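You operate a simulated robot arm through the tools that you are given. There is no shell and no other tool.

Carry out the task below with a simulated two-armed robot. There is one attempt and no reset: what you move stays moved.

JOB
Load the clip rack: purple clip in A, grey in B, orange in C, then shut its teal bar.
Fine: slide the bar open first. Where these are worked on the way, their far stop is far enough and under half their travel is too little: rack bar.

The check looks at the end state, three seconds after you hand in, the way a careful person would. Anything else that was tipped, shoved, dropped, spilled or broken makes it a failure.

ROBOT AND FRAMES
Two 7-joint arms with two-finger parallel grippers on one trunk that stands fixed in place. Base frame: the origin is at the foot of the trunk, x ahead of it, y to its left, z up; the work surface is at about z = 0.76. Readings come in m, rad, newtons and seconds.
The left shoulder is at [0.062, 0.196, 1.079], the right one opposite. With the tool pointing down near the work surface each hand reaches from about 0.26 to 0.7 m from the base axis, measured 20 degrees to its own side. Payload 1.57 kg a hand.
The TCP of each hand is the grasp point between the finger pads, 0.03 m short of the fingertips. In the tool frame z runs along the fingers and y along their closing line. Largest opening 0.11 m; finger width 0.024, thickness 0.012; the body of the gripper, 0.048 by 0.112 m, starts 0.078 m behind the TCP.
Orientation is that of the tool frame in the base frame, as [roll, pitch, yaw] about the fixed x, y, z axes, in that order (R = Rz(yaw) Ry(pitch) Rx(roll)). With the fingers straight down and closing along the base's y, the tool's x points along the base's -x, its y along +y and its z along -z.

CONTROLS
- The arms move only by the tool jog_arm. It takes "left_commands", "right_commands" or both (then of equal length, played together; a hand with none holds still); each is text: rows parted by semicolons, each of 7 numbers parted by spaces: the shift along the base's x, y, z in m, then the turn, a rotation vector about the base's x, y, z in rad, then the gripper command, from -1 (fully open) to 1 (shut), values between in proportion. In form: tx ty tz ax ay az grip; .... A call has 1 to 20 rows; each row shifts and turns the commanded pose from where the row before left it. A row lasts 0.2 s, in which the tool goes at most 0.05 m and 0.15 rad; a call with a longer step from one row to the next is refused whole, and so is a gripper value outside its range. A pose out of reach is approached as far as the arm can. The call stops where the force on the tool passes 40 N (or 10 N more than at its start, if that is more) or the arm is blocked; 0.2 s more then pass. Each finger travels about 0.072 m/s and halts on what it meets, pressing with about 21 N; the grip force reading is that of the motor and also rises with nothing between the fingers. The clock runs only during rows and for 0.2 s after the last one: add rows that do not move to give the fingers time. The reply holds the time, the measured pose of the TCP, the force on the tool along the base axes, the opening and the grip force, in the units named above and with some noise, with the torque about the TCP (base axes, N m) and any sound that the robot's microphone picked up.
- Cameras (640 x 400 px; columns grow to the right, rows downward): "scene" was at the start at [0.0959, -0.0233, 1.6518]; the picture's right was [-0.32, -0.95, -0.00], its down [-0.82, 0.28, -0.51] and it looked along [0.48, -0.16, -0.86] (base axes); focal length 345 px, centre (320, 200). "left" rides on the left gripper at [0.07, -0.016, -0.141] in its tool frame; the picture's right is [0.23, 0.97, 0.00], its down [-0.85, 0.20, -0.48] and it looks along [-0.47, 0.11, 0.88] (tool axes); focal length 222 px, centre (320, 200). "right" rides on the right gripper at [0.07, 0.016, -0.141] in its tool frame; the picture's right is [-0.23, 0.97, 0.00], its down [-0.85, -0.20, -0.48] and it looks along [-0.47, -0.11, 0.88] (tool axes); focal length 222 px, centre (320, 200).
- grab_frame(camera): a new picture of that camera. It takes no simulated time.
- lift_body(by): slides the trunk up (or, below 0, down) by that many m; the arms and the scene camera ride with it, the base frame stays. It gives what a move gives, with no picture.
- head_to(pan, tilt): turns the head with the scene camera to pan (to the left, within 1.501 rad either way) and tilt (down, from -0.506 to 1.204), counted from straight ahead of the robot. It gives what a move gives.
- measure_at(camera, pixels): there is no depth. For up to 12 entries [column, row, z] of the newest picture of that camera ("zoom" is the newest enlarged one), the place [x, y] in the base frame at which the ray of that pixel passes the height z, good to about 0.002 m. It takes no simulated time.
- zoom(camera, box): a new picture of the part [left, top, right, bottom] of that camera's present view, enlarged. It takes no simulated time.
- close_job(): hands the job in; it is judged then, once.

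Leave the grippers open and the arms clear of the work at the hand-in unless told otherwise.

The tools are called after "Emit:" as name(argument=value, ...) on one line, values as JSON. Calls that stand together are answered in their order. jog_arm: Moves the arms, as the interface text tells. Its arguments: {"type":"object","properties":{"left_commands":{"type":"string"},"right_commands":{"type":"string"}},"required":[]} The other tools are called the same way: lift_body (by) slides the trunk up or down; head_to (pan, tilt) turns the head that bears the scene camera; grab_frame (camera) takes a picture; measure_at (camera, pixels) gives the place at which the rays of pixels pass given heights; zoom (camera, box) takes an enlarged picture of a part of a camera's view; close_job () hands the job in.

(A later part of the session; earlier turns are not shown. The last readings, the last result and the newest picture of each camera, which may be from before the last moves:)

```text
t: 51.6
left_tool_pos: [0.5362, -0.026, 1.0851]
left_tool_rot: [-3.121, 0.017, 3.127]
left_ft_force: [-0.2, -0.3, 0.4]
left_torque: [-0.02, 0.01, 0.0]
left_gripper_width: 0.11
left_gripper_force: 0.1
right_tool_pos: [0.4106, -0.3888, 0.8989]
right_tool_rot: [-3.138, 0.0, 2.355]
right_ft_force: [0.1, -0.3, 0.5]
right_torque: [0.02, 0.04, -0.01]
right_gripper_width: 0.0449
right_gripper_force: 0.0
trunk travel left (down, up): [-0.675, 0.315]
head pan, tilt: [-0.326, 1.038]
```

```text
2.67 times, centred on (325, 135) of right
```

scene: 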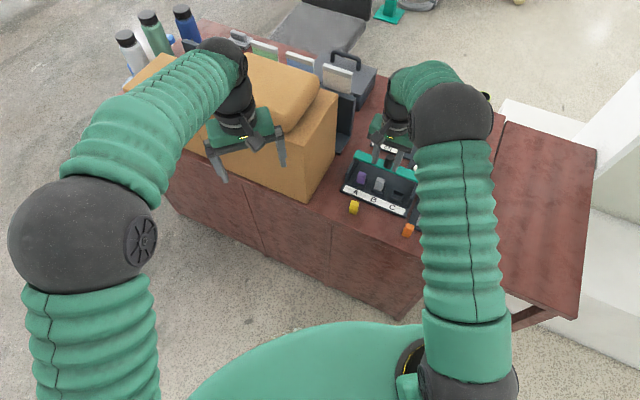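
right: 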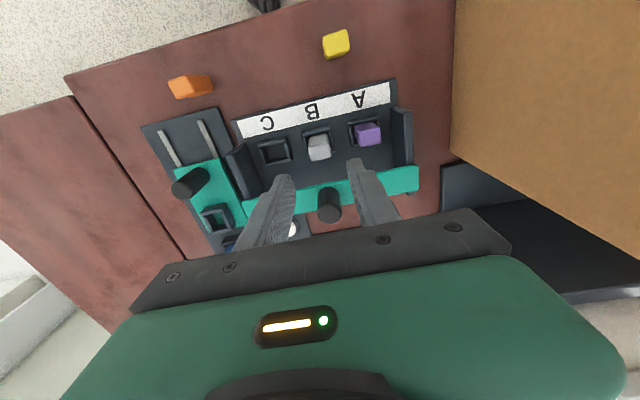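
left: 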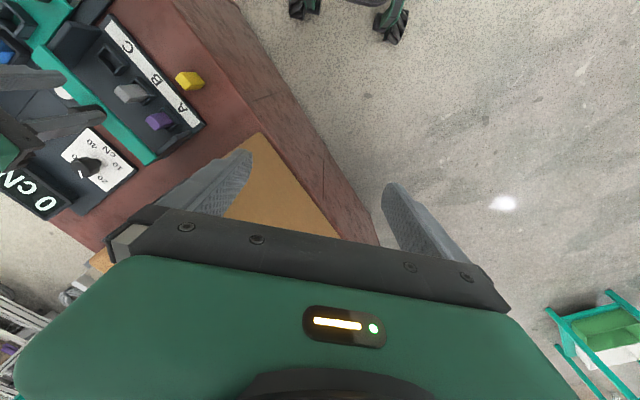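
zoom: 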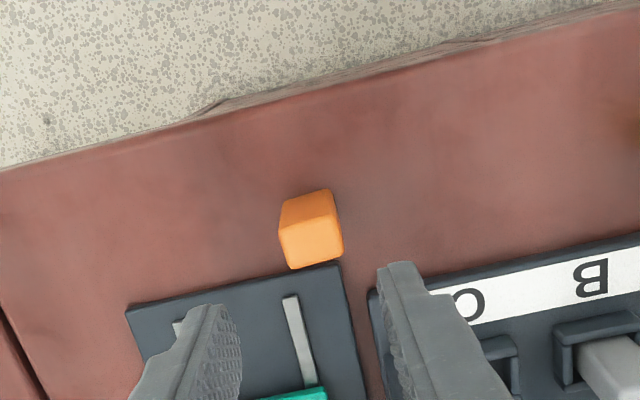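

Emit:
measure_at(camera="zoom", pixels=[[312, 243, 0.805], [280, 232, 0.805], [337, 217, 0.805], [343, 256, 0.805], [290, 269, 0.805]])

```text
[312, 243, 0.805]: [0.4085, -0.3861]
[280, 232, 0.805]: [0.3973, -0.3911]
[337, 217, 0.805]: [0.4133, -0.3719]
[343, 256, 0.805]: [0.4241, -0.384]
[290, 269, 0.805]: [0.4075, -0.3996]
```

Orange is centred at (0.4095, -0.3864). I'll adjust by (-0.0025, +0.0031), descend to z = 0.820 and close.

Emit:
jog_arm(right_commands="-0.0025 0.0031 -0.03 0 0 0 0.18; 0 0 -0.03 0 0 0 0.18; 0 0 -0.019 0 0 0 0.18; 0 0 0 0 0 0 0.4; 0 0 0 0 0 0 0.6; 0 0 0 0 0 0 0.8; 0 0 0 0 0 0 0.8")

Emit:
zoom(camera="right", box=[220, 60, 430, 210])

```text
t: 53.2
left_tool_pos: [0.5361, -0.0264, 1.0848]
left_tool_rot: [-3.122, 0.016, 3.123]
left_ft_force: [-0.3, -0.1, 0.0]
left_torque: [-0.02, 0.0, 0.0]
left_gripper_width: 0.11
left_gripper_force: 0.1
right_tool_pos: [0.4077, -0.3854, 0.8204]
right_tool_rot: [3.142, 0.001, 2.354]
right_ft_force: [0.8, -0.3, -0.2]
right_torque: [0.02, 0.0, 0.02]
right_gripper_width: 0.0231
right_gripper_force: 20.9
trunk travel left (down, up): [-0.675, 0.315]
head pan, tilt: [-0.326, 1.038]
```

```text
2.67 times, centred on (325, 135) of right
```

zoom: 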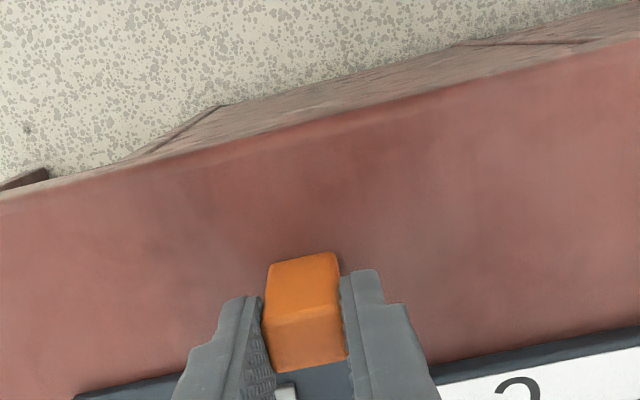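

Orange is held. It sits about 2.8 mm further back in the fingers than purple did, so the target TCP for cup C is about (0.522, -0.4027). I'll lift, carry, and stop at z = 0.864 above cup C.

Emit:
jog_arm(right_commands="0 0 0.02 0 0 0 0.8; 0 0 0.045 0 0 0 0.8; 0 0 0.045 0 0 0 0.8; 0.0381 -0.0058 0 0 0 0 0.8; 0.0381 -0.0058 0 0 0 0 0.8; 0.0381 -0.0057 0 0 0 0 0.8; 0 0 -0.03 0 0 0 0.8; 0 0 -0.036 0 0 0 0.8; 0 0 0 0 0 0 0.8")

Emit:
zoom(camera="right", box=[290, 130, 350, 185])

Emit:
zoom(camera="left", box=[70, 20, 190, 120])

Emit:
zoom(camera="scene", box=[350, 160, 420, 215])

```text
t: 55.2
left_tool_pos: [0.5354, -0.0271, 1.0848]
left_tool_rot: [-3.121, 0.019, 3.126]
left_ft_force: [-0.2, -0.3, 0.0]
left_torque: [0.0, 0.01, 0.02]
left_gripper_width: 0.1101
left_gripper_force: 0.1
right_tool_pos: [0.5211, -0.4011, 0.864]
right_tool_rot: [-3.14, 0.002, 2.354]
right_ft_force: [-0.2, 0.2, 0.9]
right_torque: [0.0, -0.03, -0.03]
right_gripper_width: 0.0228
right_gripper_force: 21.2
trunk travel left (down, up): [-0.675, 0.315]
head pan, tilt: [-0.326, 1.038]
```

```text
7.27 times, centred on (320, 158) of right
```

zoom: 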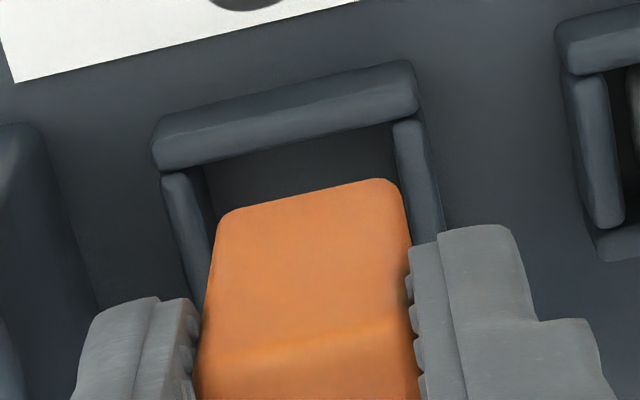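

```text
4.00 times, centred on (130, 70) of left
```

zoom: 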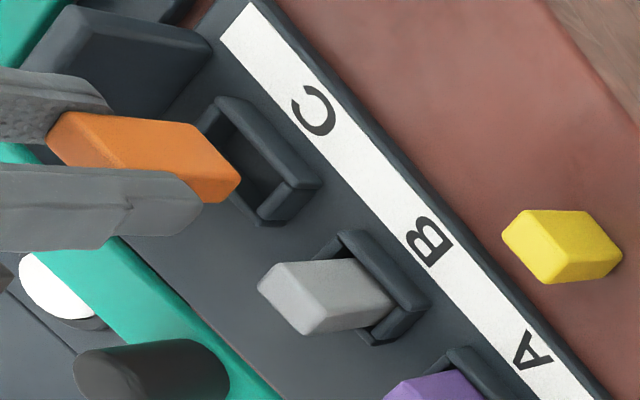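

```text
7.27 times, centred on (385, 188) of scene
```

zoom: 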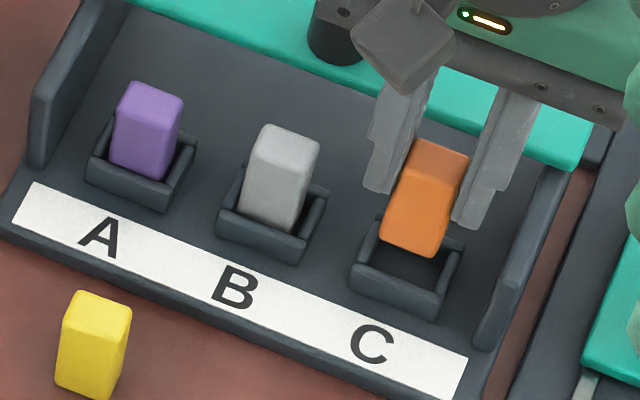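

By comparison with the two earlier insertions, orange needs about 1.9 mm further back and 1.2 mm toward C. I'll apply (+0.0005, -0.0022), lower to the rim and check.

Emit:
jog_arm(right_commands="0.0005 -0.0022 0 0 0 0 0.8; 0 0 -0.006 0 0 0 0.8; 0 0 -0.006 0 0 0 0.8; 0 0 0 0 0 0 0.8")

Emit:
zoom(camera="right", box=[290, 130, 350, 185])

Emit:
zoom(camera="scene", box=[370, 170, 415, 210])

```text
t: 56.2
left_tool_pos: [0.5356, -0.0267, 1.0842]
left_tool_rot: [-3.123, 0.016, 3.123]
left_ft_force: [-0.3, -0.6, -0.7]
left_torque: [0.01, 0.01, 0.03]
left_gripper_width: 0.1101
left_gripper_force: 0.1
right_tool_pos: [0.5239, -0.4047, 0.8519]
right_tool_rot: [-3.139, 0.003, 2.355]
right_ft_force: [0.7, 0.6, -0.8]
right_torque: [0.0, 0.0, 0.0]
right_gripper_width: 0.0226
right_gripper_force: 20.4
trunk travel left (down, up): [-0.675, 0.315]
head pan, tilt: [-0.326, 1.038]
```

```text
7.27 times, centred on (320, 158) of right
```

zoom: 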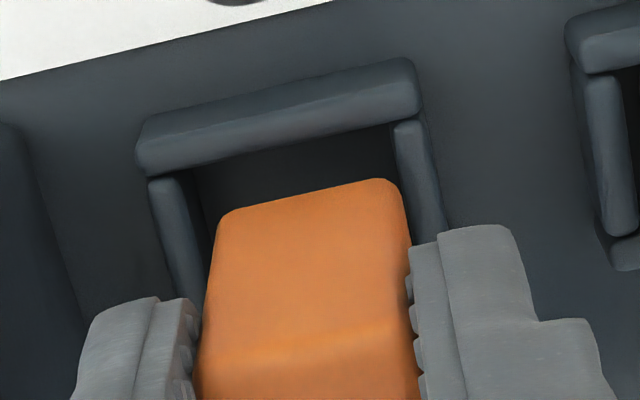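

```text
10.00 times, centred on (392, 190) of scene
```

zoom: 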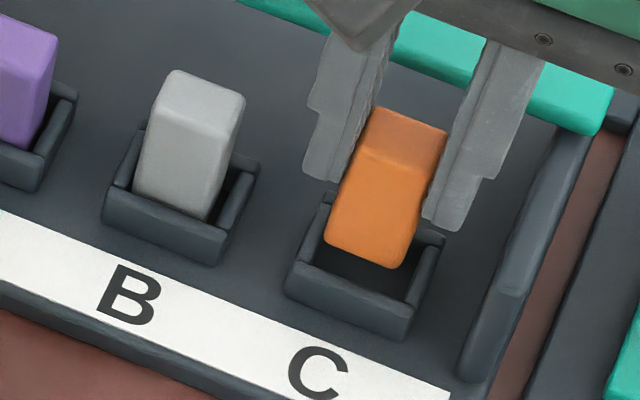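

In depth it's well placed (gap of about 8 px, near the ideal), but it's about 1.3 mm too close to the A-side wall. I'll shift (-0.001, -0.001) and lower 5 mm.

Emit:
jog_arm(right_commands="-0.001 -0.001 0 0 0 0 0.8; 0 0 -0.005 0 0 0 0.8; 0 0 0 0 0 0 0.8")

Emit:
zoom(camera="right", box=[290, 130, 350, 185])

Emit:
zoom(camera="scene", box=[370, 170, 415, 210])

```text
t: 57.0
left_tool_pos: [0.5368, -0.0263, 1.0856]
left_tool_rot: [-3.122, 0.017, 3.125]
left_ft_force: [0.6, 0.0, -0.6]
left_torque: [0.01, -0.01, 0.01]
left_gripper_width: 0.11
left_gripper_force: 0.0
right_tool_pos: [0.5224, -0.4051, 0.8465]
right_tool_rot: [-3.141, 0.0, 2.355]
right_ft_force: [0.8, 0.0, -0.3]
right_torque: [0.02, 0.06, 0.03]
right_gripper_width: 0.023
right_gripper_force: 20.7
trunk travel left (down, up): [-0.675, 0.315]
head pan, tilt: [-0.326, 1.038]
```

```text
7.27 times, centred on (320, 158) of right
```

zoom: 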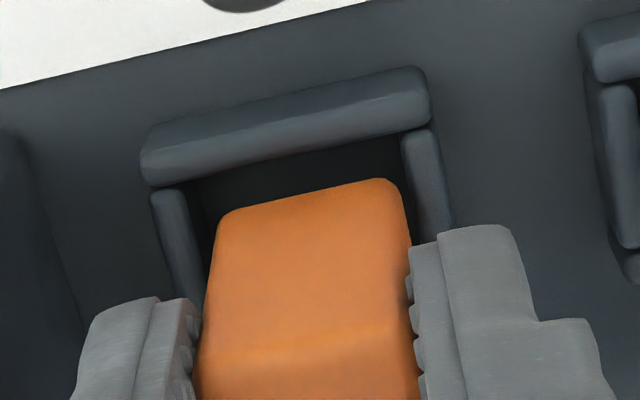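

```text
10.00 times, centred on (392, 190) of scene
```

zoom: 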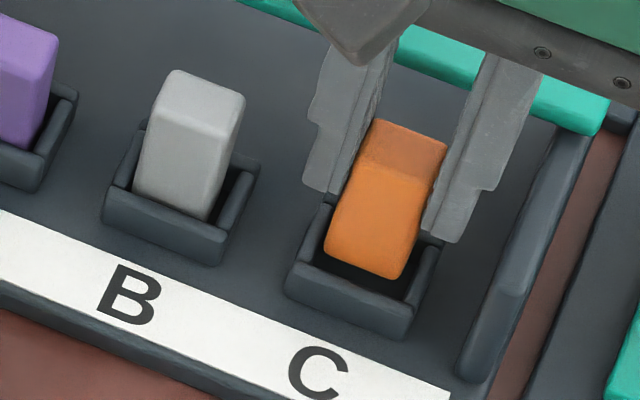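

The clip is centred left to right, with a safe front gap of 6.8 px. I'll lower into the cup.

Emit:
jog_arm(right_commands="0 0 -0.003 0 0 0 0.8; 0 0 -0.003 0 0 0 0.8; 0 0 -0.003 0 0 0 0.8; 0 0 0 0 0 0 0.8")

Emit:
zoom(camera="right", box=[290, 130, 350, 185])

```text
t: 58.0
left_tool_pos: [0.5358, -0.0257, 1.0855]
left_tool_rot: [-3.123, 0.017, 3.124]
left_ft_force: [0.2, 0.6, 0.4]
left_torque: [-0.01, -0.01, 0.03]
left_gripper_width: 0.1098
left_gripper_force: 0.1
right_tool_pos: [0.5226, -0.4048, 0.836]
right_tool_rot: [-3.14, 0.0, 2.354]
right_ft_force: [-1.0, 0.4, 0.0]
right_torque: [0.03, 0.02, 0.02]
right_gripper_width: 0.0227
right_gripper_force: 21.0
trunk travel left (down, up): [-0.675, 0.315]
head pan, tilt: [-0.326, 1.038]
```

```text
7.27 times, centred on (320, 158) of right
```

zoom: 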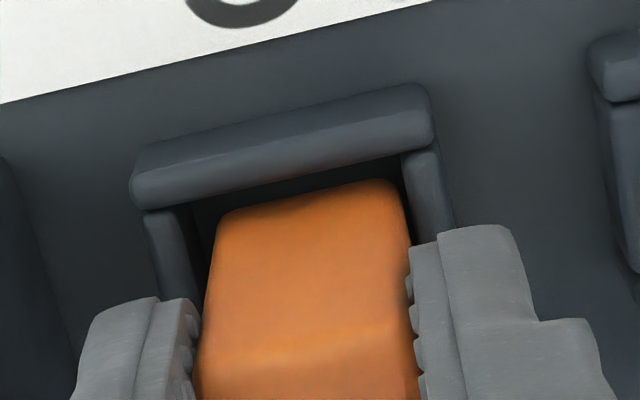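

There's no resistance and the clip is inside the cup walls. I'll continue to the floor.

Emit:
jog_arm(right_commands="0 0 -0.002 0 0 0 0.8; 0 0 -0.002 0 0 0 0.8; 0 0 -0.002 0 0 0 0.8; 0 0 0 0 0 0 0.8")

Emit:
zoom(camera="right", box=[290, 130, 350, 185])

Emit:
zoom(camera="scene", box=[370, 170, 415, 210])

```text
t: 59.0
left_tool_pos: [0.535, -0.0263, 1.0856]
left_tool_rot: [-3.121, 0.018, 3.124]
left_ft_force: [-0.4, 0.0, 0.9]
left_torque: [-0.01, -0.03, 0.02]
left_gripper_width: 0.11
left_gripper_force: 0.1
right_tool_pos: [0.5213, -0.4068, 0.8314]
right_tool_rot: [-3.14, 0.003, 2.355]
right_ft_force: [-1.1, 0.0, 0.6]
right_torque: [0.01, 0.04, -0.02]
right_gripper_width: 0.023
right_gripper_force: 21.2
trunk travel left (down, up): [-0.675, 0.315]
head pan, tilt: [-0.326, 1.038]
```

```text
7.27 times, centred on (320, 158) of right
```

zoom: 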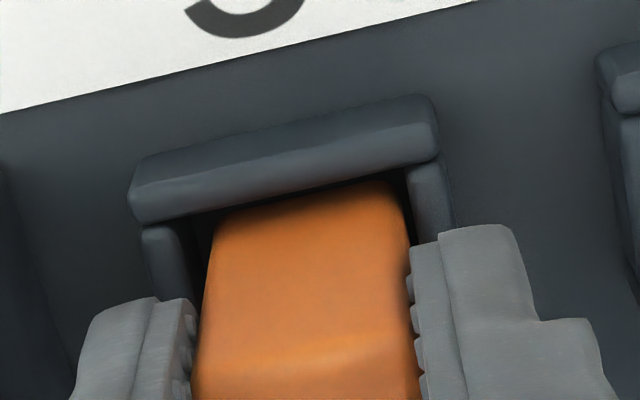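

```text
10.00 times, centred on (392, 190) of scene
```

zoom: 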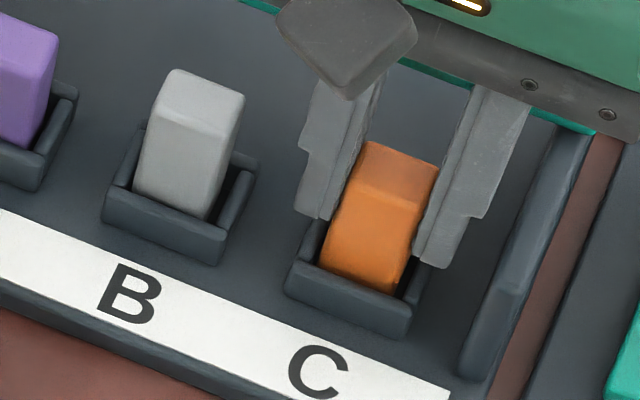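

The clip has begun to slide up in the pads, so it has reached the floor at about the same height as purple. I'll release gently and look.

Emit:
jog_arm(right_commands="0 0 0 0 0 0 0.55; 0 0 0 0 0 0 0.44; 0 0 0 0 0 0 0.44; 0 0 0 0 0 0 0.44")

Emit:
zoom(camera="scene", box=[370, 170, 415, 210])

```text
t: 60.0
left_tool_pos: [0.5365, -0.027, 1.0844]
left_tool_rot: [-3.123, 0.016, 3.122]
left_ft_force: [-0.3, -0.1, 0.4]
left_torque: [0.02, -0.01, 0.02]
left_gripper_width: 0.11
left_gripper_force: 0.1
right_tool_pos: [0.5218, -0.4051, 0.831]
right_tool_rot: [-3.141, 0.0, 2.354]
right_ft_force: [0.6, 0.4, 0.5]
right_torque: [0.01, 0.01, -0.01]
right_gripper_width: 0.0307
right_gripper_force: 0.0
trunk travel left (down, up): [-0.675, 0.315]
head pan, tilt: [-0.326, 1.038]
```

```text
10.00 times, centred on (392, 190) of scene
```

zoom: 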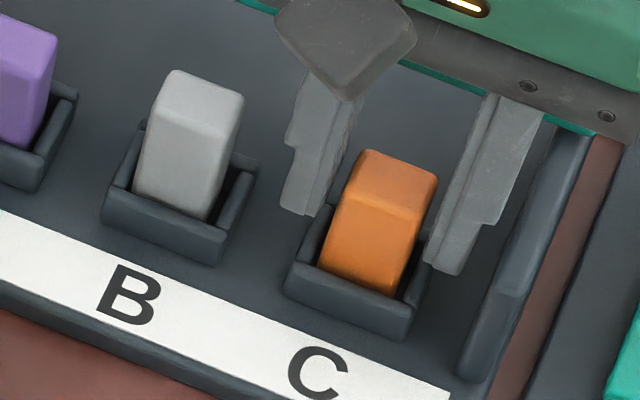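

Orange dropped flat into cup C. I'll lift the hand away and compare all three clips carefully, because grey may still stand a little proud.

Emit:
jog_arm(right_commands="0 0 0.02 0 0 0 0.44; 0 0 0.03 0 0 0 0.44; 0 0 0.046 0 0 0 0.44; 0.005 0.005 0.04 0 0 0 0.18; 0 0 0 0 0 0 0.18")

Emit:
grab_frame(camera="right")

Emit:
zoom(camera="right", box=[250, 90, 400, 190])

Emit:
zoom(camera="left", box=[90, 30, 210, 140])

Emit:
zoom(camera="scene", box=[345, 155, 425, 215])

```text
t: 61.2
left_tool_pos: [0.5365, -0.0271, 1.0838]
left_tool_rot: [-3.123, 0.017, 3.126]
left_ft_force: [0.1, 0.6, 0.0]
left_torque: [-0.01, -0.03, 0.03]
left_gripper_width: 0.1096
left_gripper_force: 0.1
right_tool_pos: [0.5282, -0.4009, 0.9682]
right_tool_rot: [-3.14, 0.001, 2.355]
right_ft_force: [0.8, 0.3, -0.1]
right_torque: [-0.02, 0.02, -0.04]
right_gripper_width: 0.0449
right_gripper_force: 0.0
trunk travel left (down, up): [-0.675, 0.315]
head pan, tilt: [-0.326, 1.038]
```

```text
taken
```

right: 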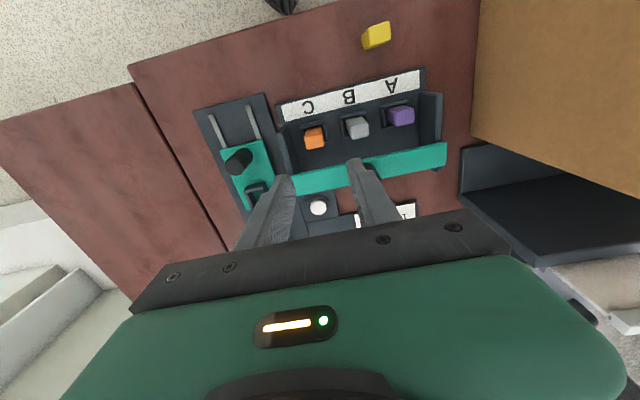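

```text
4.00 times, centred on (325, 140) of right
```

zoom: 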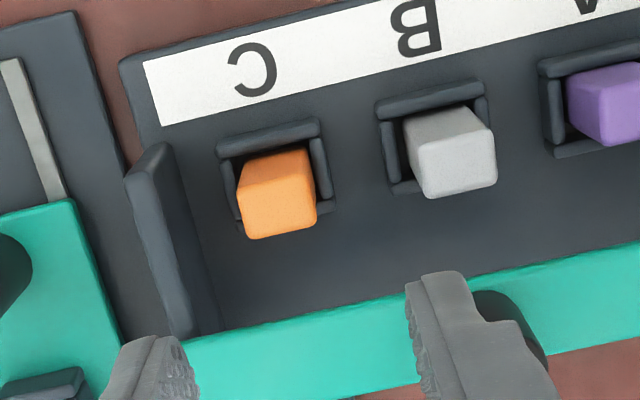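

```text
3.64 times, centred on (150, 85) of left
```

zoom: 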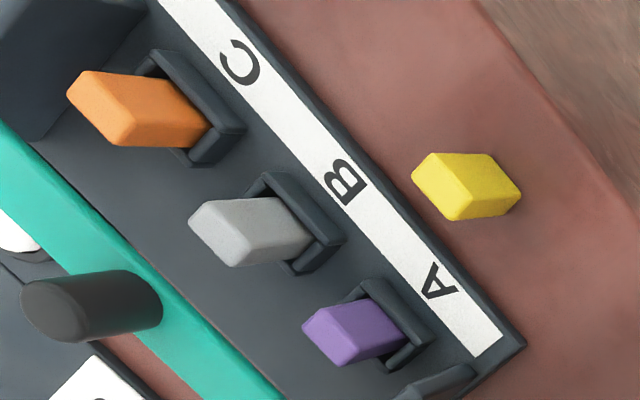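

```text
6.67 times, centred on (385, 185) of scene
```

zoom: 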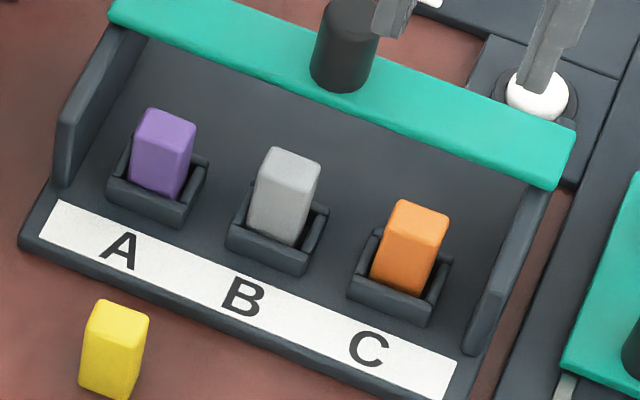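

All three clips sit upright at about the same height; purple just stands nearer its front wall. Before closing the bar I'll check its underside height against the clip tops, looking closely at the bar's C end.

Emit:
zoom(camera="scene", box=[395, 165, 430, 195])

Emit:
zoom(camera="left", box=[20, 20, 170, 170])

Emit:
zoom(camera="right", box=[265, 100, 345, 200])

```text
13.33 times, centred on (412, 180) of scene
```

zoom: 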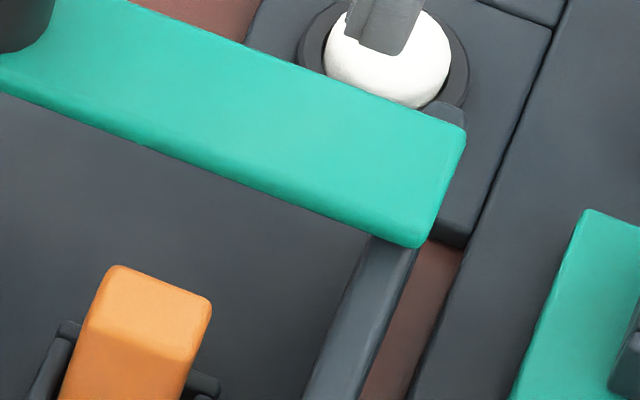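

```text
2.67 times, centred on (95, 95) of left
```

zoom: 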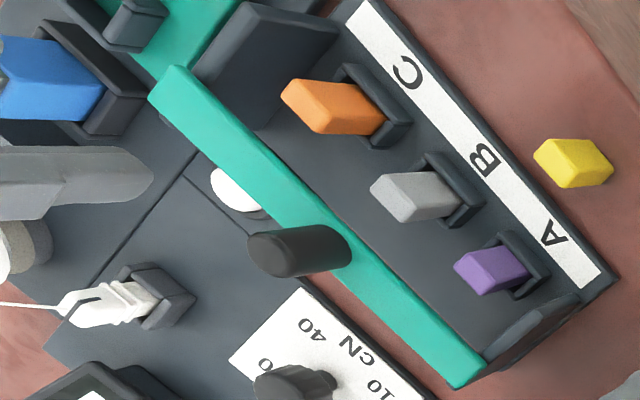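

```text
4.00 times, centred on (305, 150) of right
```

zoom: 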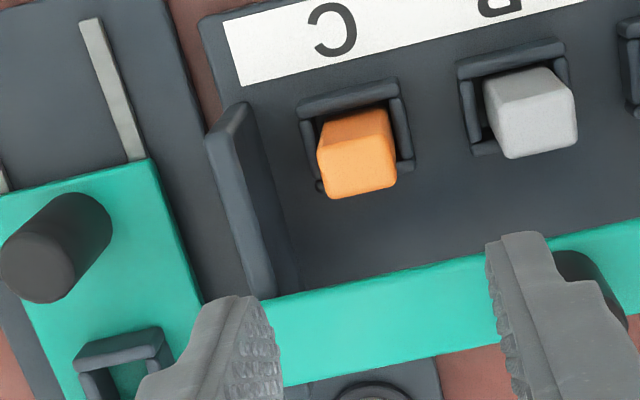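

The bar rides on top of the end plates. Next I'll go above the knob, around (0.594, -0.3995), with the fingers opened to 70 mm, and line up.

Emit:
jog_arm(right_commands="0.022 0.0005 0 0 0 0 -0.27; 0.022 0.0005 0 0 0 0 -0.27; 0.022 0.0004 -0.01 0 0 0 -0.27; 0 0 -0.025 0 0 0 -0.27; 0 0 0 0 0 0 -0.27")

Emit:
zoom(camera="right", box=[220, 60, 430, 210])

```text
t: 62.4
left_tool_pos: [0.535, -0.0256, 1.0847]
left_tool_rot: [-3.122, 0.018, 3.123]
left_ft_force: [0.5, 0.5, 0.2]
left_torque: [0.01, 0.01, 0.0]
left_gripper_width: 0.1101
left_gripper_force: 0.0
right_tool_pos: [0.5939, -0.4004, 0.933]
right_tool_rot: [-3.141, -0.001, 2.354]
right_ft_force: [0.3, -0.2, -0.3]
right_torque: [-0.01, -0.01, 0.0]
right_gripper_width: 0.07
right_gripper_force: 0.0
trunk travel left (down, up): [-0.675, 0.315]
head pan, tilt: [-0.326, 1.038]
```

```text
2.67 times, centred on (325, 135) of right
```

zoom: 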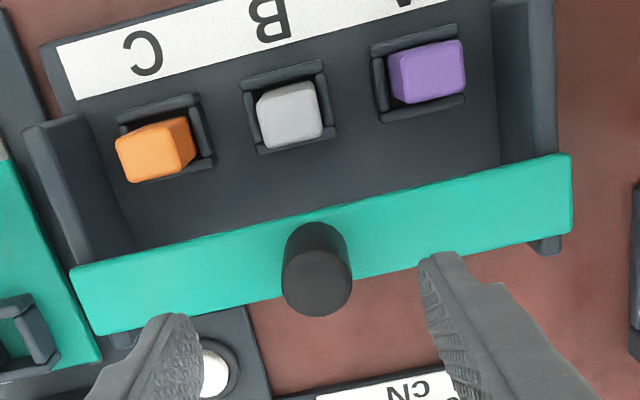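

This gives a clear overhead view with all three clips in their cups. I'll measure the knob's top centre at (317,284).

Emit:
measure_at(camera="zoom", pixels=[[317, 284, 0.88], [313, 240, 0.84], [70, 268, 0.83], [570, 155, 0.83], [295, 105, 0.82], [430, 70, 0.82], [155, 150, 0.82]])

```text
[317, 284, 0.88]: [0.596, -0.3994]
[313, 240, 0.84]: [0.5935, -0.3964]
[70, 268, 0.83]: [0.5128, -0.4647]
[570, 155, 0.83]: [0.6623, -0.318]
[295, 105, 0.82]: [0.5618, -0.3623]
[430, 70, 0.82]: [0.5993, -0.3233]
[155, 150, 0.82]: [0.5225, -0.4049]
```

The knob is at about (0.595, -0.398). I'll shift (+0.0013, +0.0018), descend to z = 0.879 with the tips just above the bar, and grip the knob.

Emit:
jog_arm(right_commands="0.0013 0.0018 -0.02 0 0 0 -0.27; 0 0 -0.02 0 0 0 -0.27; 0 0 -0.014 0 0 0 -0.27; 0 0 0 0 0 0 0.3; 0 0 0 0 0 0 0.6; 0 0 0 0 0 0 0.8; 0 0 0 0 0 0 0.8")

Emit:
zoom(camera="right", box=[200, 60, 450, 230])

```text
t: 64.0
left_tool_pos: [0.5367, -0.0272, 1.0848]
left_tool_rot: [-3.123, 0.014, 3.126]
left_ft_force: [-0.2, -0.4, 0.2]
left_torque: [-0.01, 0.01, 0.03]
left_gripper_width: 0.1103
left_gripper_force: 0.0
right_tool_pos: [0.5949, -0.3969, 0.8777]
right_tool_rot: [-3.14, 0.0, 2.355]
right_ft_force: [1.2, 0.4, -0.3]
right_torque: [-0.03, -0.08, -0.01]
right_gripper_width: 0.0247
right_gripper_force: 21.2
trunk travel left (down, up): [-0.675, 0.315]
head pan, tilt: [-0.326, 1.038]
```

```text
2.35 times, centred on (325, 145) of right
```

zoom: 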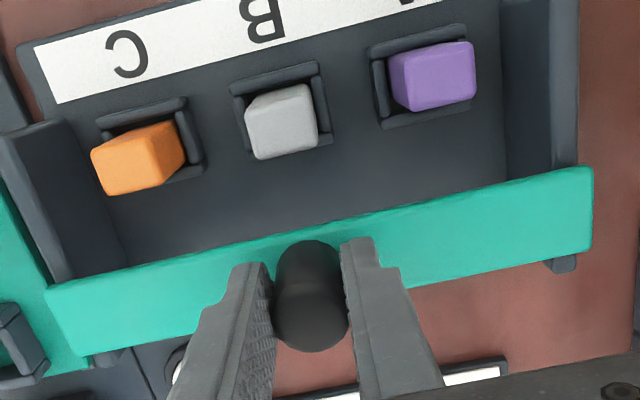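

The knob is gripped. I'll slide the bar forward toward the clips, first 14 mm in small steps.

Emit:
jog_arm(right_commands="-0.002 0.002 0 0 0 0 0.8; -0.002 0.002 0 0 0 0 0.8; -0.002 0.002 0 0 0 0 0.8; -0.002 0.002 0 0 0 0 0.8; -0.002 0.002 0 0 0 0 0.8")

Emit:
zoom(camera="right", box=[200, 60, 450, 230])

Emit:
zoom(camera="scene", box=[345, 155, 425, 215])

```text
t: 65.2
left_tool_pos: [0.536, -0.0267, 1.0833]
left_tool_rot: [-3.122, 0.017, 3.124]
left_ft_force: [0.1, -0.9, 0.0]
left_torque: [-0.01, 0.03, 0.01]
left_gripper_width: 0.1098
left_gripper_force: 0.0
right_tool_pos: [0.5831, -0.3861, 0.8781]
right_tool_rot: [-3.139, 0.001, 2.356]
right_ft_force: [-0.4, 0.5, 2.7]
right_torque: [-0.04, -0.08, 0.0]
right_gripper_width: 0.0249
right_gripper_force: 21.6
trunk travel left (down, up): [-0.675, 0.315]
head pan, tilt: [-0.326, 1.038]
```

```text
2.35 times, centred on (325, 145) of right
```

zoom: 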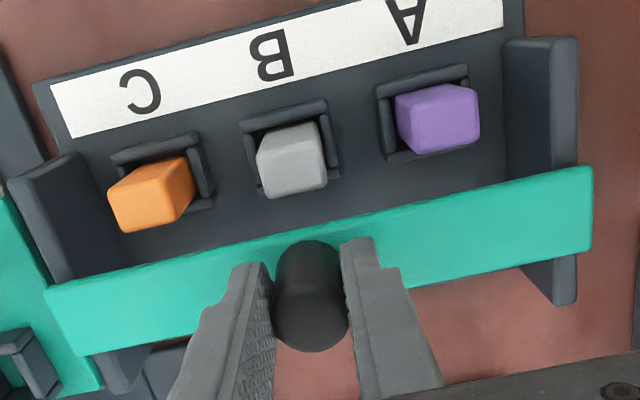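

```text
6.67 times, centred on (385, 185) of scene
```

zoom: 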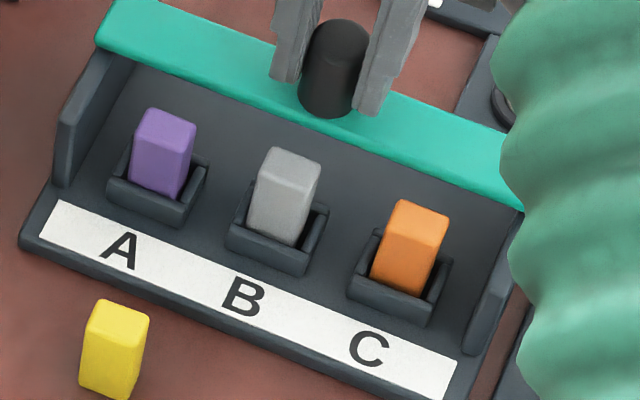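

The bar slides freely, and the rack and clips aren't moving. Next, 8 mm more.

Emit:
jog_arm(right_commands="-0.002 0.002 0 0 0 0 0.8; -0.002 0.002 0 0 0 0 0.8; -0.002 0.002 0 0 0 0 0.8")

Emit:
zoom(camera="right", box=[200, 60, 450, 230])

Emit:
zoom(camera="left", box=[60, 20, 200, 150])

```text
t: 66.0
left_tool_pos: [0.5353, -0.0268, 1.0838]
left_tool_rot: [-3.123, 0.015, 3.124]
left_ft_force: [-0.7, -0.1, -0.3]
left_torque: [-0.04, 0.0, 0.02]
left_gripper_width: 0.1097
left_gripper_force: 0.1
right_tool_pos: [0.5783, -0.3815, 0.8772]
right_tool_rot: [-3.139, -0.001, 2.355]
right_ft_force: [0.8, 0.7, 0.0]
right_torque: [-0.15, -0.2, 0.01]
right_gripper_width: 0.0248
right_gripper_force: 21.2
trunk travel left (down, up): [-0.675, 0.315]
head pan, tilt: [-0.326, 1.038]
```

```text
2.35 times, centred on (325, 145) of right
```

zoom: 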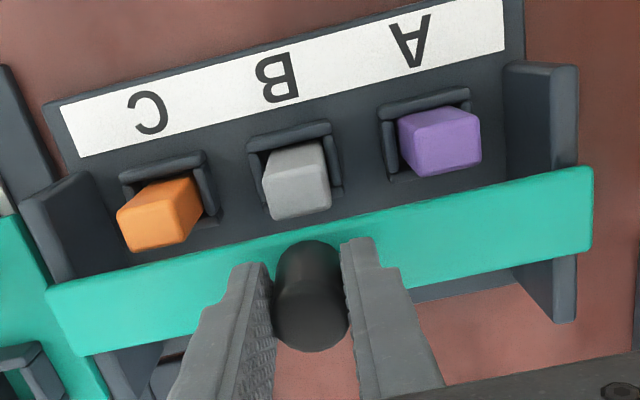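

```text
3.08 times, centred on (130, 85) of left
```

zoom: 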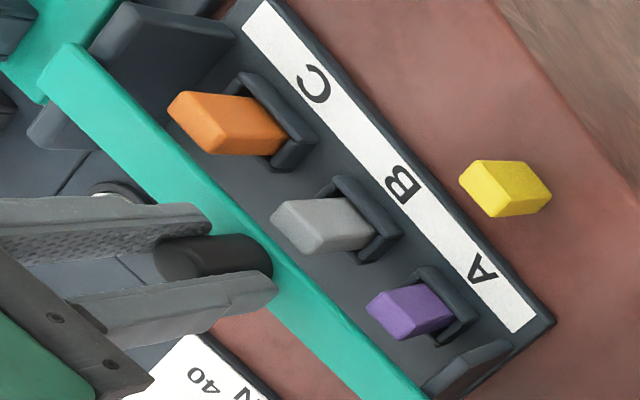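

The bar's front edge is nearing the backs of the clips. I'll use 1.4 mm steps from here, watching the force.

Emit:
jog_arm(right_commands="-0.001 0.001 0 0 0 0 0.8; -0.001 0.001 0 0 0 0 0.8; -0.001 0.001 0 0 0 0 0.8; -0.001 0.001 0 0 0 0 0.8")

Emit:
zoom(camera="right", box=[200, 60, 450, 230])

Emit:
zoom(camera="left", box=[60, 20, 200, 150])

```text
t: 67.0
left_tool_pos: [0.5359, -0.0266, 1.0849]
left_tool_rot: [-3.123, 0.016, 3.124]
left_ft_force: [0.1, 0.5, -0.8]
left_torque: [0.0, -0.02, 0.01]
left_gripper_width: 0.1101
left_gripper_force: 0.0
right_tool_pos: [0.5749, -0.377, 0.8777]
right_tool_rot: [-3.141, 0.0, 2.353]
right_ft_force: [-0.6, -1.1, 0.2]
right_torque: [-0.04, -0.03, -0.03]
right_gripper_width: 0.0248
right_gripper_force: 20.7
trunk travel left (down, up): [-0.675, 0.315]
head pan, tilt: [-0.326, 1.038]
```

```text
2.35 times, centred on (325, 145) of right
```

zoom: 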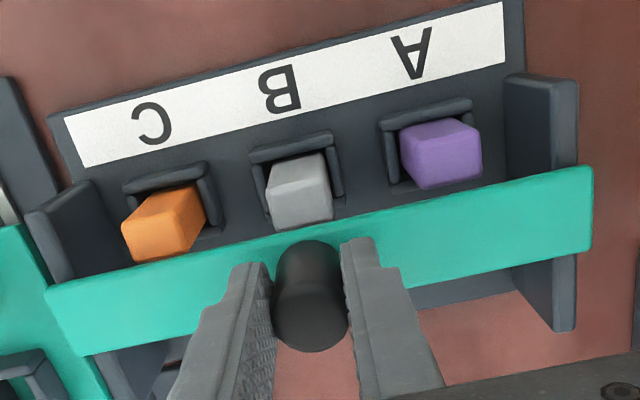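

```text
3.08 times, centred on (130, 85) of left
```

zoom: 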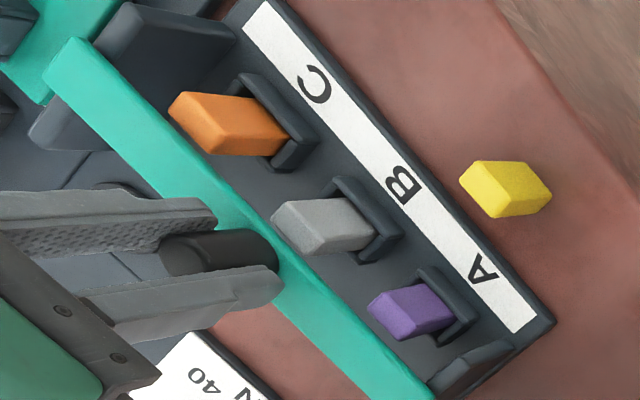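

The bar's front edge is about to reach the clips. I'll go 4 mm more and watch whether it passes over them or pushes them.

Emit:
jog_arm(right_commands="-0.001 0.001 0 0 0 0 0.8; -0.001 0.001 0 0 0 0 0.8; -0.001 0.001 0 0 0 0 0.8")

Emit:
zoom(camera="right", box=[200, 60, 450, 230])

Emit:
zoom(camera="left", box=[60, 20, 200, 150])

Emit:
zoom(camera="scene", box=[345, 155, 425, 215])

```text
t: 67.8
left_tool_pos: [0.5356, -0.0273, 1.0849]
left_tool_rot: [-3.122, 0.018, 3.125]
left_ft_force: [0.6, 0.8, 0.0]
left_torque: [0.0, 0.02, -0.03]
left_gripper_width: 0.1099
left_gripper_force: 0.1
right_tool_pos: [0.5721, -0.3744, 0.8777]
right_tool_rot: [-3.141, 0.0, 2.354]
right_ft_force: [-2.2, -2.1, -0.1]
right_torque: [-0.17, -0.04, 0.02]
right_gripper_width: 0.0246
right_gripper_force: 20.9
trunk travel left (down, up): [-0.675, 0.315]
head pan, tilt: [-0.326, 1.038]
```

```text
2.35 times, centred on (325, 145) of right
```

zoom: 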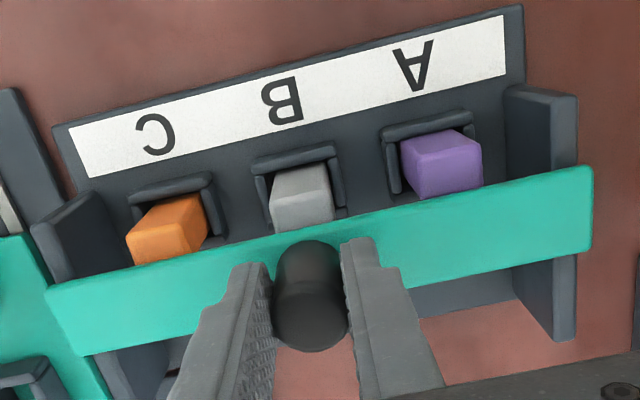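

```text
3.08 times, centred on (130, 85) of left
```

zoom: 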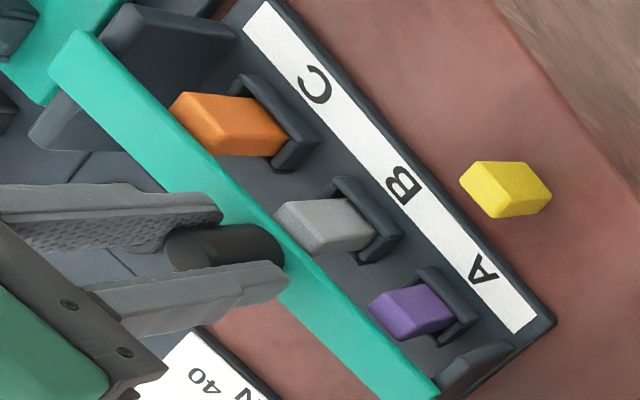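

```text
6.67 times, centred on (385, 185) of scene
```

zoom: 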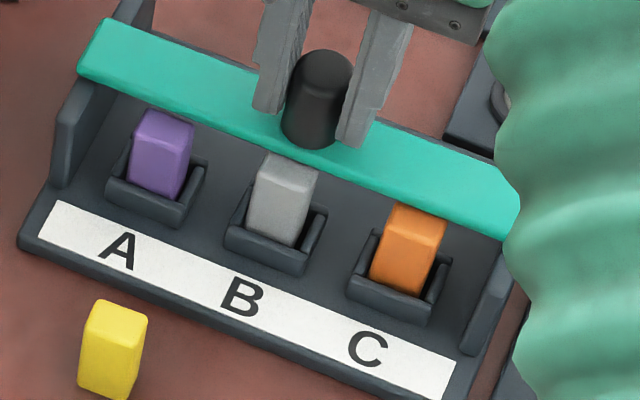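

The bar is beginning to pass above grey and orange. They haven't moved, and there's no push-back along the slide. I'll continue.

Emit:
jog_arm(right_commands="-0.001 0.001 0 0 0 0 0.8; -0.001 0.001 0 0 0 0 0.8; -0.001 0.001 0 0 0 0 0.8")

Emit:
zoom(camera="left", box=[60, 20, 200, 150])

Emit:
zoom(camera="right", box=[200, 60, 450, 230])

Emit:
zoom(camera="scene", box=[345, 155, 425, 215])

```text
t: 68.6
left_tool_pos: [0.536, -0.027, 1.085]
left_tool_rot: [-3.123, 0.016, 3.123]
left_ft_force: [0.9, 0.4, 0.5]
left_torque: [-0.01, -0.01, -0.01]
left_gripper_width: 0.1099
left_gripper_force: 0.0
right_tool_pos: [0.5686, -0.3723, 0.8793]
right_tool_rot: [-3.14, 0.001, 2.355]
right_ft_force: [-2.1, -1.4, 0.0]
right_torque: [-0.11, 0.09, -0.02]
right_gripper_width: 0.0248
right_gripper_force: 20.7
trunk travel left (down, up): [-0.675, 0.315]
head pan, tilt: [-0.326, 1.038]
```

```text
3.08 times, centred on (130, 85) of left
```

zoom: 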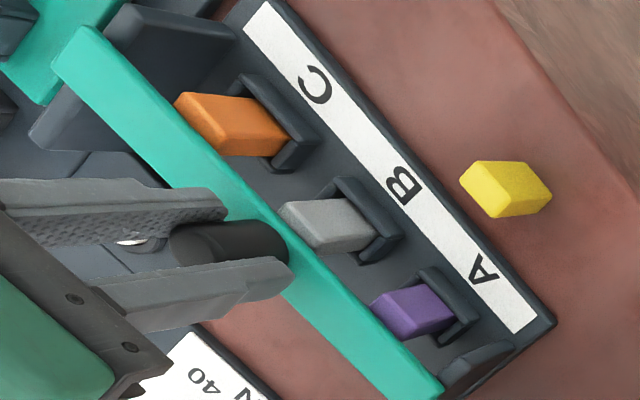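

```text
2.35 times, centred on (325, 145) of right
```

zoom: 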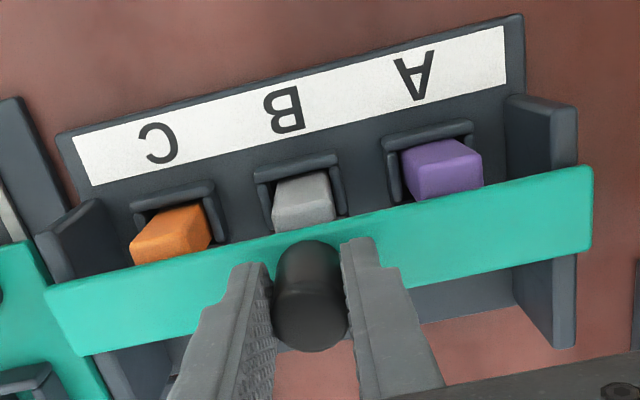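

```text
6.67 times, centred on (385, 185) of scene
```

zoom: 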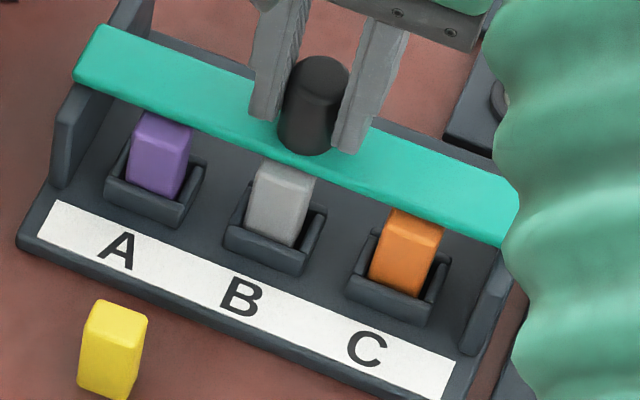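

The bar is covering the clip tops without pushing them. There's about 3 N of sideways load, so I'll ease the hand 0.7 mm toward C and continue forward.

Emit:
jog_arm(right_commands="-0.0015 0.0005 0 0 0 0 0.8; -0.001 0.001 0 0 0 0 0.8; -0.001 0.001 0 0 0 0 0.8; -0.001 0.001 0 0 0 0 0.8")

Emit:
zoom(camera="left", box=[60, 20, 200, 150])

Emit:
zoom(camera="right", box=[200, 60, 450, 230])

Emit:
zoom(camera="scene", box=[345, 155, 425, 215])

```text
t: 69.6
left_tool_pos: [0.5361, -0.0263, 1.084]
left_tool_rot: [-3.121, 0.014, 3.126]
left_ft_force: [-1.1, 0.2, 0.3]
left_torque: [0.0, 0.01, 0.01]
left_gripper_width: 0.11
left_gripper_force: 0.0
right_tool_pos: [0.5635, -0.3671, 0.8775]
right_tool_rot: [-3.14, -0.001, 2.357]
right_ft_force: [1.7, 1.0, 0.4]
right_torque: [-0.05, -0.14, 0.0]
right_gripper_width: 0.0249
right_gripper_force: 21.4
trunk travel left (down, up): [-0.675, 0.315]
head pan, tilt: [-0.326, 1.038]
```

```text
3.08 times, centred on (130, 85) of left
```

zoom: 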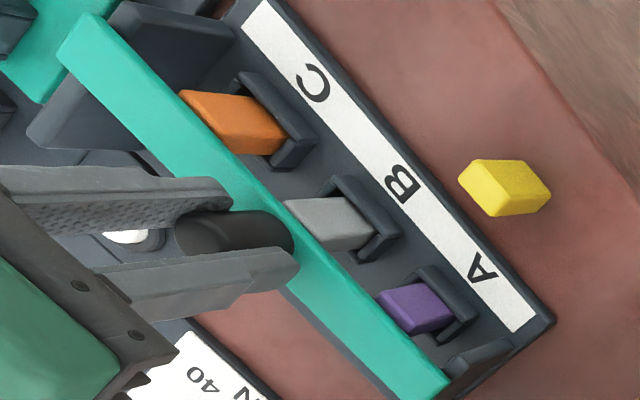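

```text
2.35 times, centred on (325, 145) of right
```

zoom: 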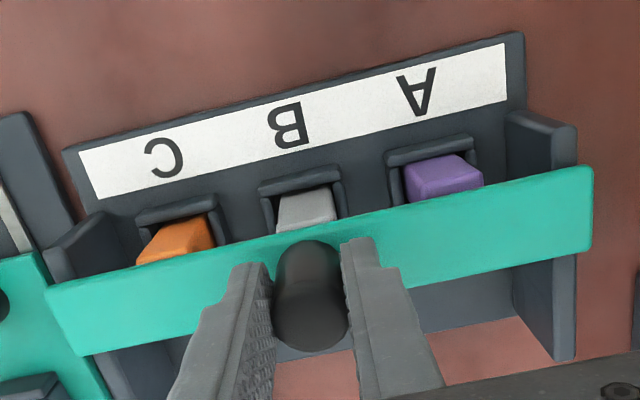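

```text
6.67 times, centred on (385, 185) of scene
```

zoom: 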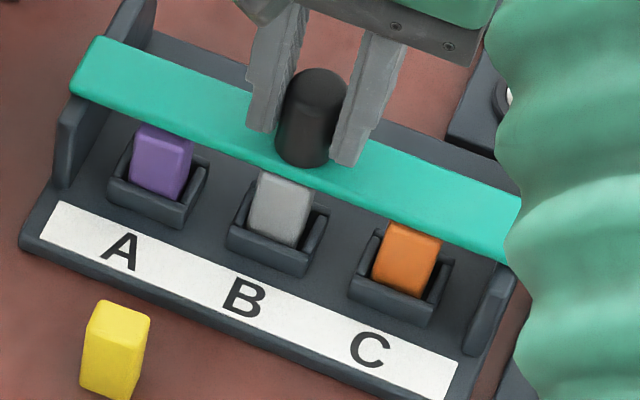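

By the hand's reading the bar is within a few millimetres of where it was shut originally. I'll take the same scene crop as at the start to compare the bar's position relative to the rack.

Emit:
zoom(camera="scene", box=[330, 140, 450, 245])

```text
3.81 times, centred on (390, 192) of scene
```

zoom: 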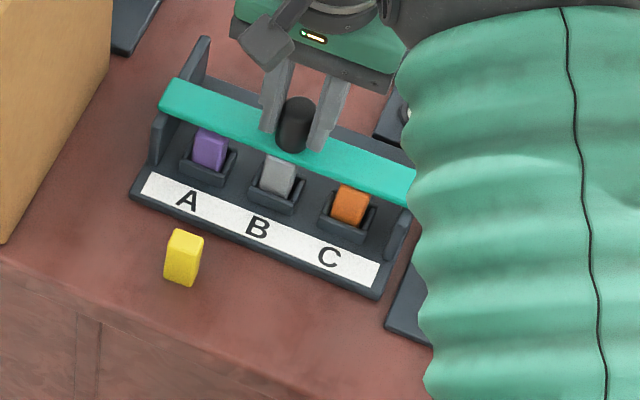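

The bar still looks several millimetres short of its original shut place relative to the rack. I'll continue in 1 mm steps, checking for a stop so I don't push the rack.

Emit:
jog_arm(right_commands="-0.0007 0.0007 0 0 0 0 0.8; -0.0007 0.0007 0 0 0 0 0.8; -0.0007 0.0007 0 0 0 0 0.8")

Emit:
zoom(camera="right", box=[200, 60, 450, 230])

Emit:
zoom(camera="scene", box=[345, 155, 425, 215])

```text
t: 70.4
left_tool_pos: [0.5367, -0.0268, 1.0852]
left_tool_rot: [-3.122, 0.016, 3.124]
left_ft_force: [0.9, 0.0, 0.6]
left_torque: [-0.02, 0.02, -0.01]
left_gripper_width: 0.11
left_gripper_force: 0.0
right_tool_pos: [0.5613, -0.3652, 0.8782]
right_tool_rot: [-3.138, 0.001, 2.355]
right_ft_force: [1.4, 1.7, -0.5]
right_torque: [0.12, 0.01, 0.04]
right_gripper_width: 0.0249
right_gripper_force: 20.6
trunk travel left (down, up): [-0.675, 0.315]
head pan, tilt: [-0.326, 1.038]
```

```text
2.35 times, centred on (325, 145) of right
```

zoom: 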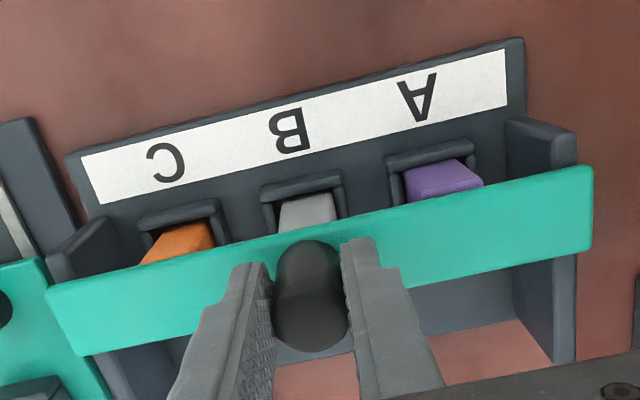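

```text
6.67 times, centred on (385, 185) of scene
```

zoom: 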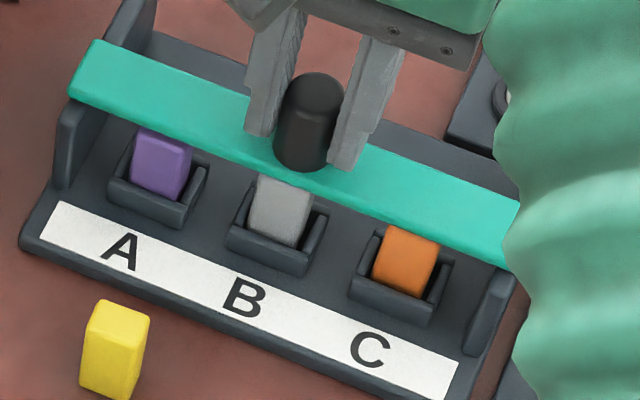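

Compared with the first grip on the shut bar, where label "B" was at row 118 (now 115), about 3 mm remain. I'll continue slowly.

Emit:
jog_arm(right_commands="-0.0007 0.0007 0 0 0 0 0.8; -0.0007 0.0007 0 0 0 0 0.8")

Emit:
zoom(camera="right", box=[200, 60, 450, 230])

Emit:
zoom(camera="scene", box=[345, 155, 425, 215])

```text
t: 71.0
left_tool_pos: [0.5366, -0.026, 1.0842]
left_tool_rot: [-3.123, 0.017, 3.125]
left_ft_force: [0.3, -0.2, 0.2]
left_torque: [0.02, 0.02, 0.0]
left_gripper_width: 0.1102
left_gripper_force: 0.1
right_tool_pos: [0.5604, -0.3631, 0.8774]
right_tool_rot: [-3.139, 0.0, 2.354]
right_ft_force: [0.6, 1.4, 0.3]
right_torque: [-0.13, -0.2, 0.0]
right_gripper_width: 0.0247
right_gripper_force: 21.1
trunk travel left (down, up): [-0.675, 0.315]
head pan, tilt: [-0.326, 1.038]
```

```text
2.35 times, centred on (325, 145) of right
```

zoom: 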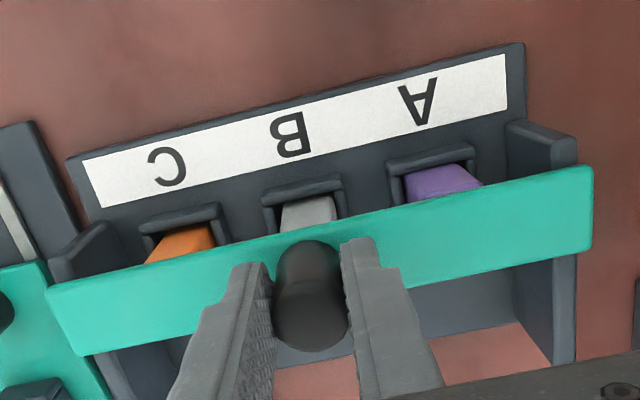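

```text
6.67 times, centred on (385, 185) of scene
```

zoom: 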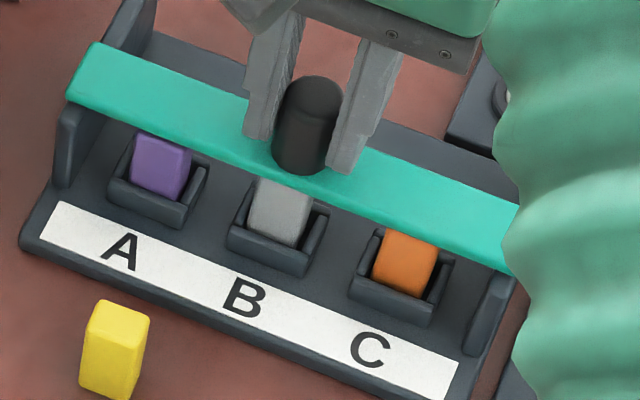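

Still no stop force, and the rack is stationary. Two more 1 mm steps.

Emit:
jog_arm(right_commands="-0.0007 0.0007 0 0 0 0 0.8; -0.0007 0.0007 0 0 0 0 0.8")

Emit:
zoom(camera="right", box=[200, 60, 450, 230])

Emit:
zoom(camera="scene", box=[345, 155, 425, 215])

```text
t: 71.6
left_tool_pos: [0.5366, -0.0262, 1.0848]
left_tool_rot: [-3.123, 0.015, 3.124]
left_ft_force: [-1.1, -0.2, 0.3]
left_torque: [0.0, 0.02, -0.03]
left_gripper_width: 0.1098
left_gripper_force: 0.1
right_tool_pos: [0.5602, -0.3627, 0.8788]
right_tool_rot: [-3.137, 0.0, 2.355]
right_ft_force: [0.4, 1.6, -0.3]
right_torque: [-0.06, -0.13, 0.02]
right_gripper_width: 0.0249
right_gripper_force: 20.7
trunk travel left (down, up): [-0.675, 0.315]
head pan, tilt: [-0.326, 1.038]
```

```text
2.35 times, centred on (325, 145) of right
```

zoom: 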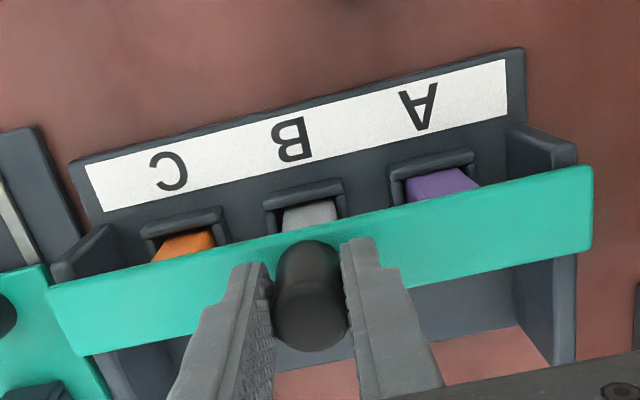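

```text
6.67 times, centred on (385, 185) of scene
```

zoom: 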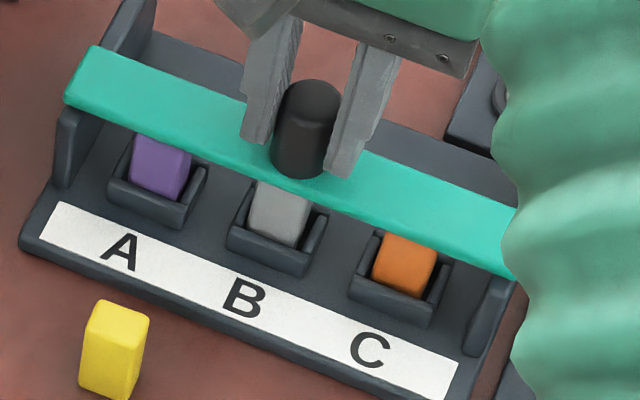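

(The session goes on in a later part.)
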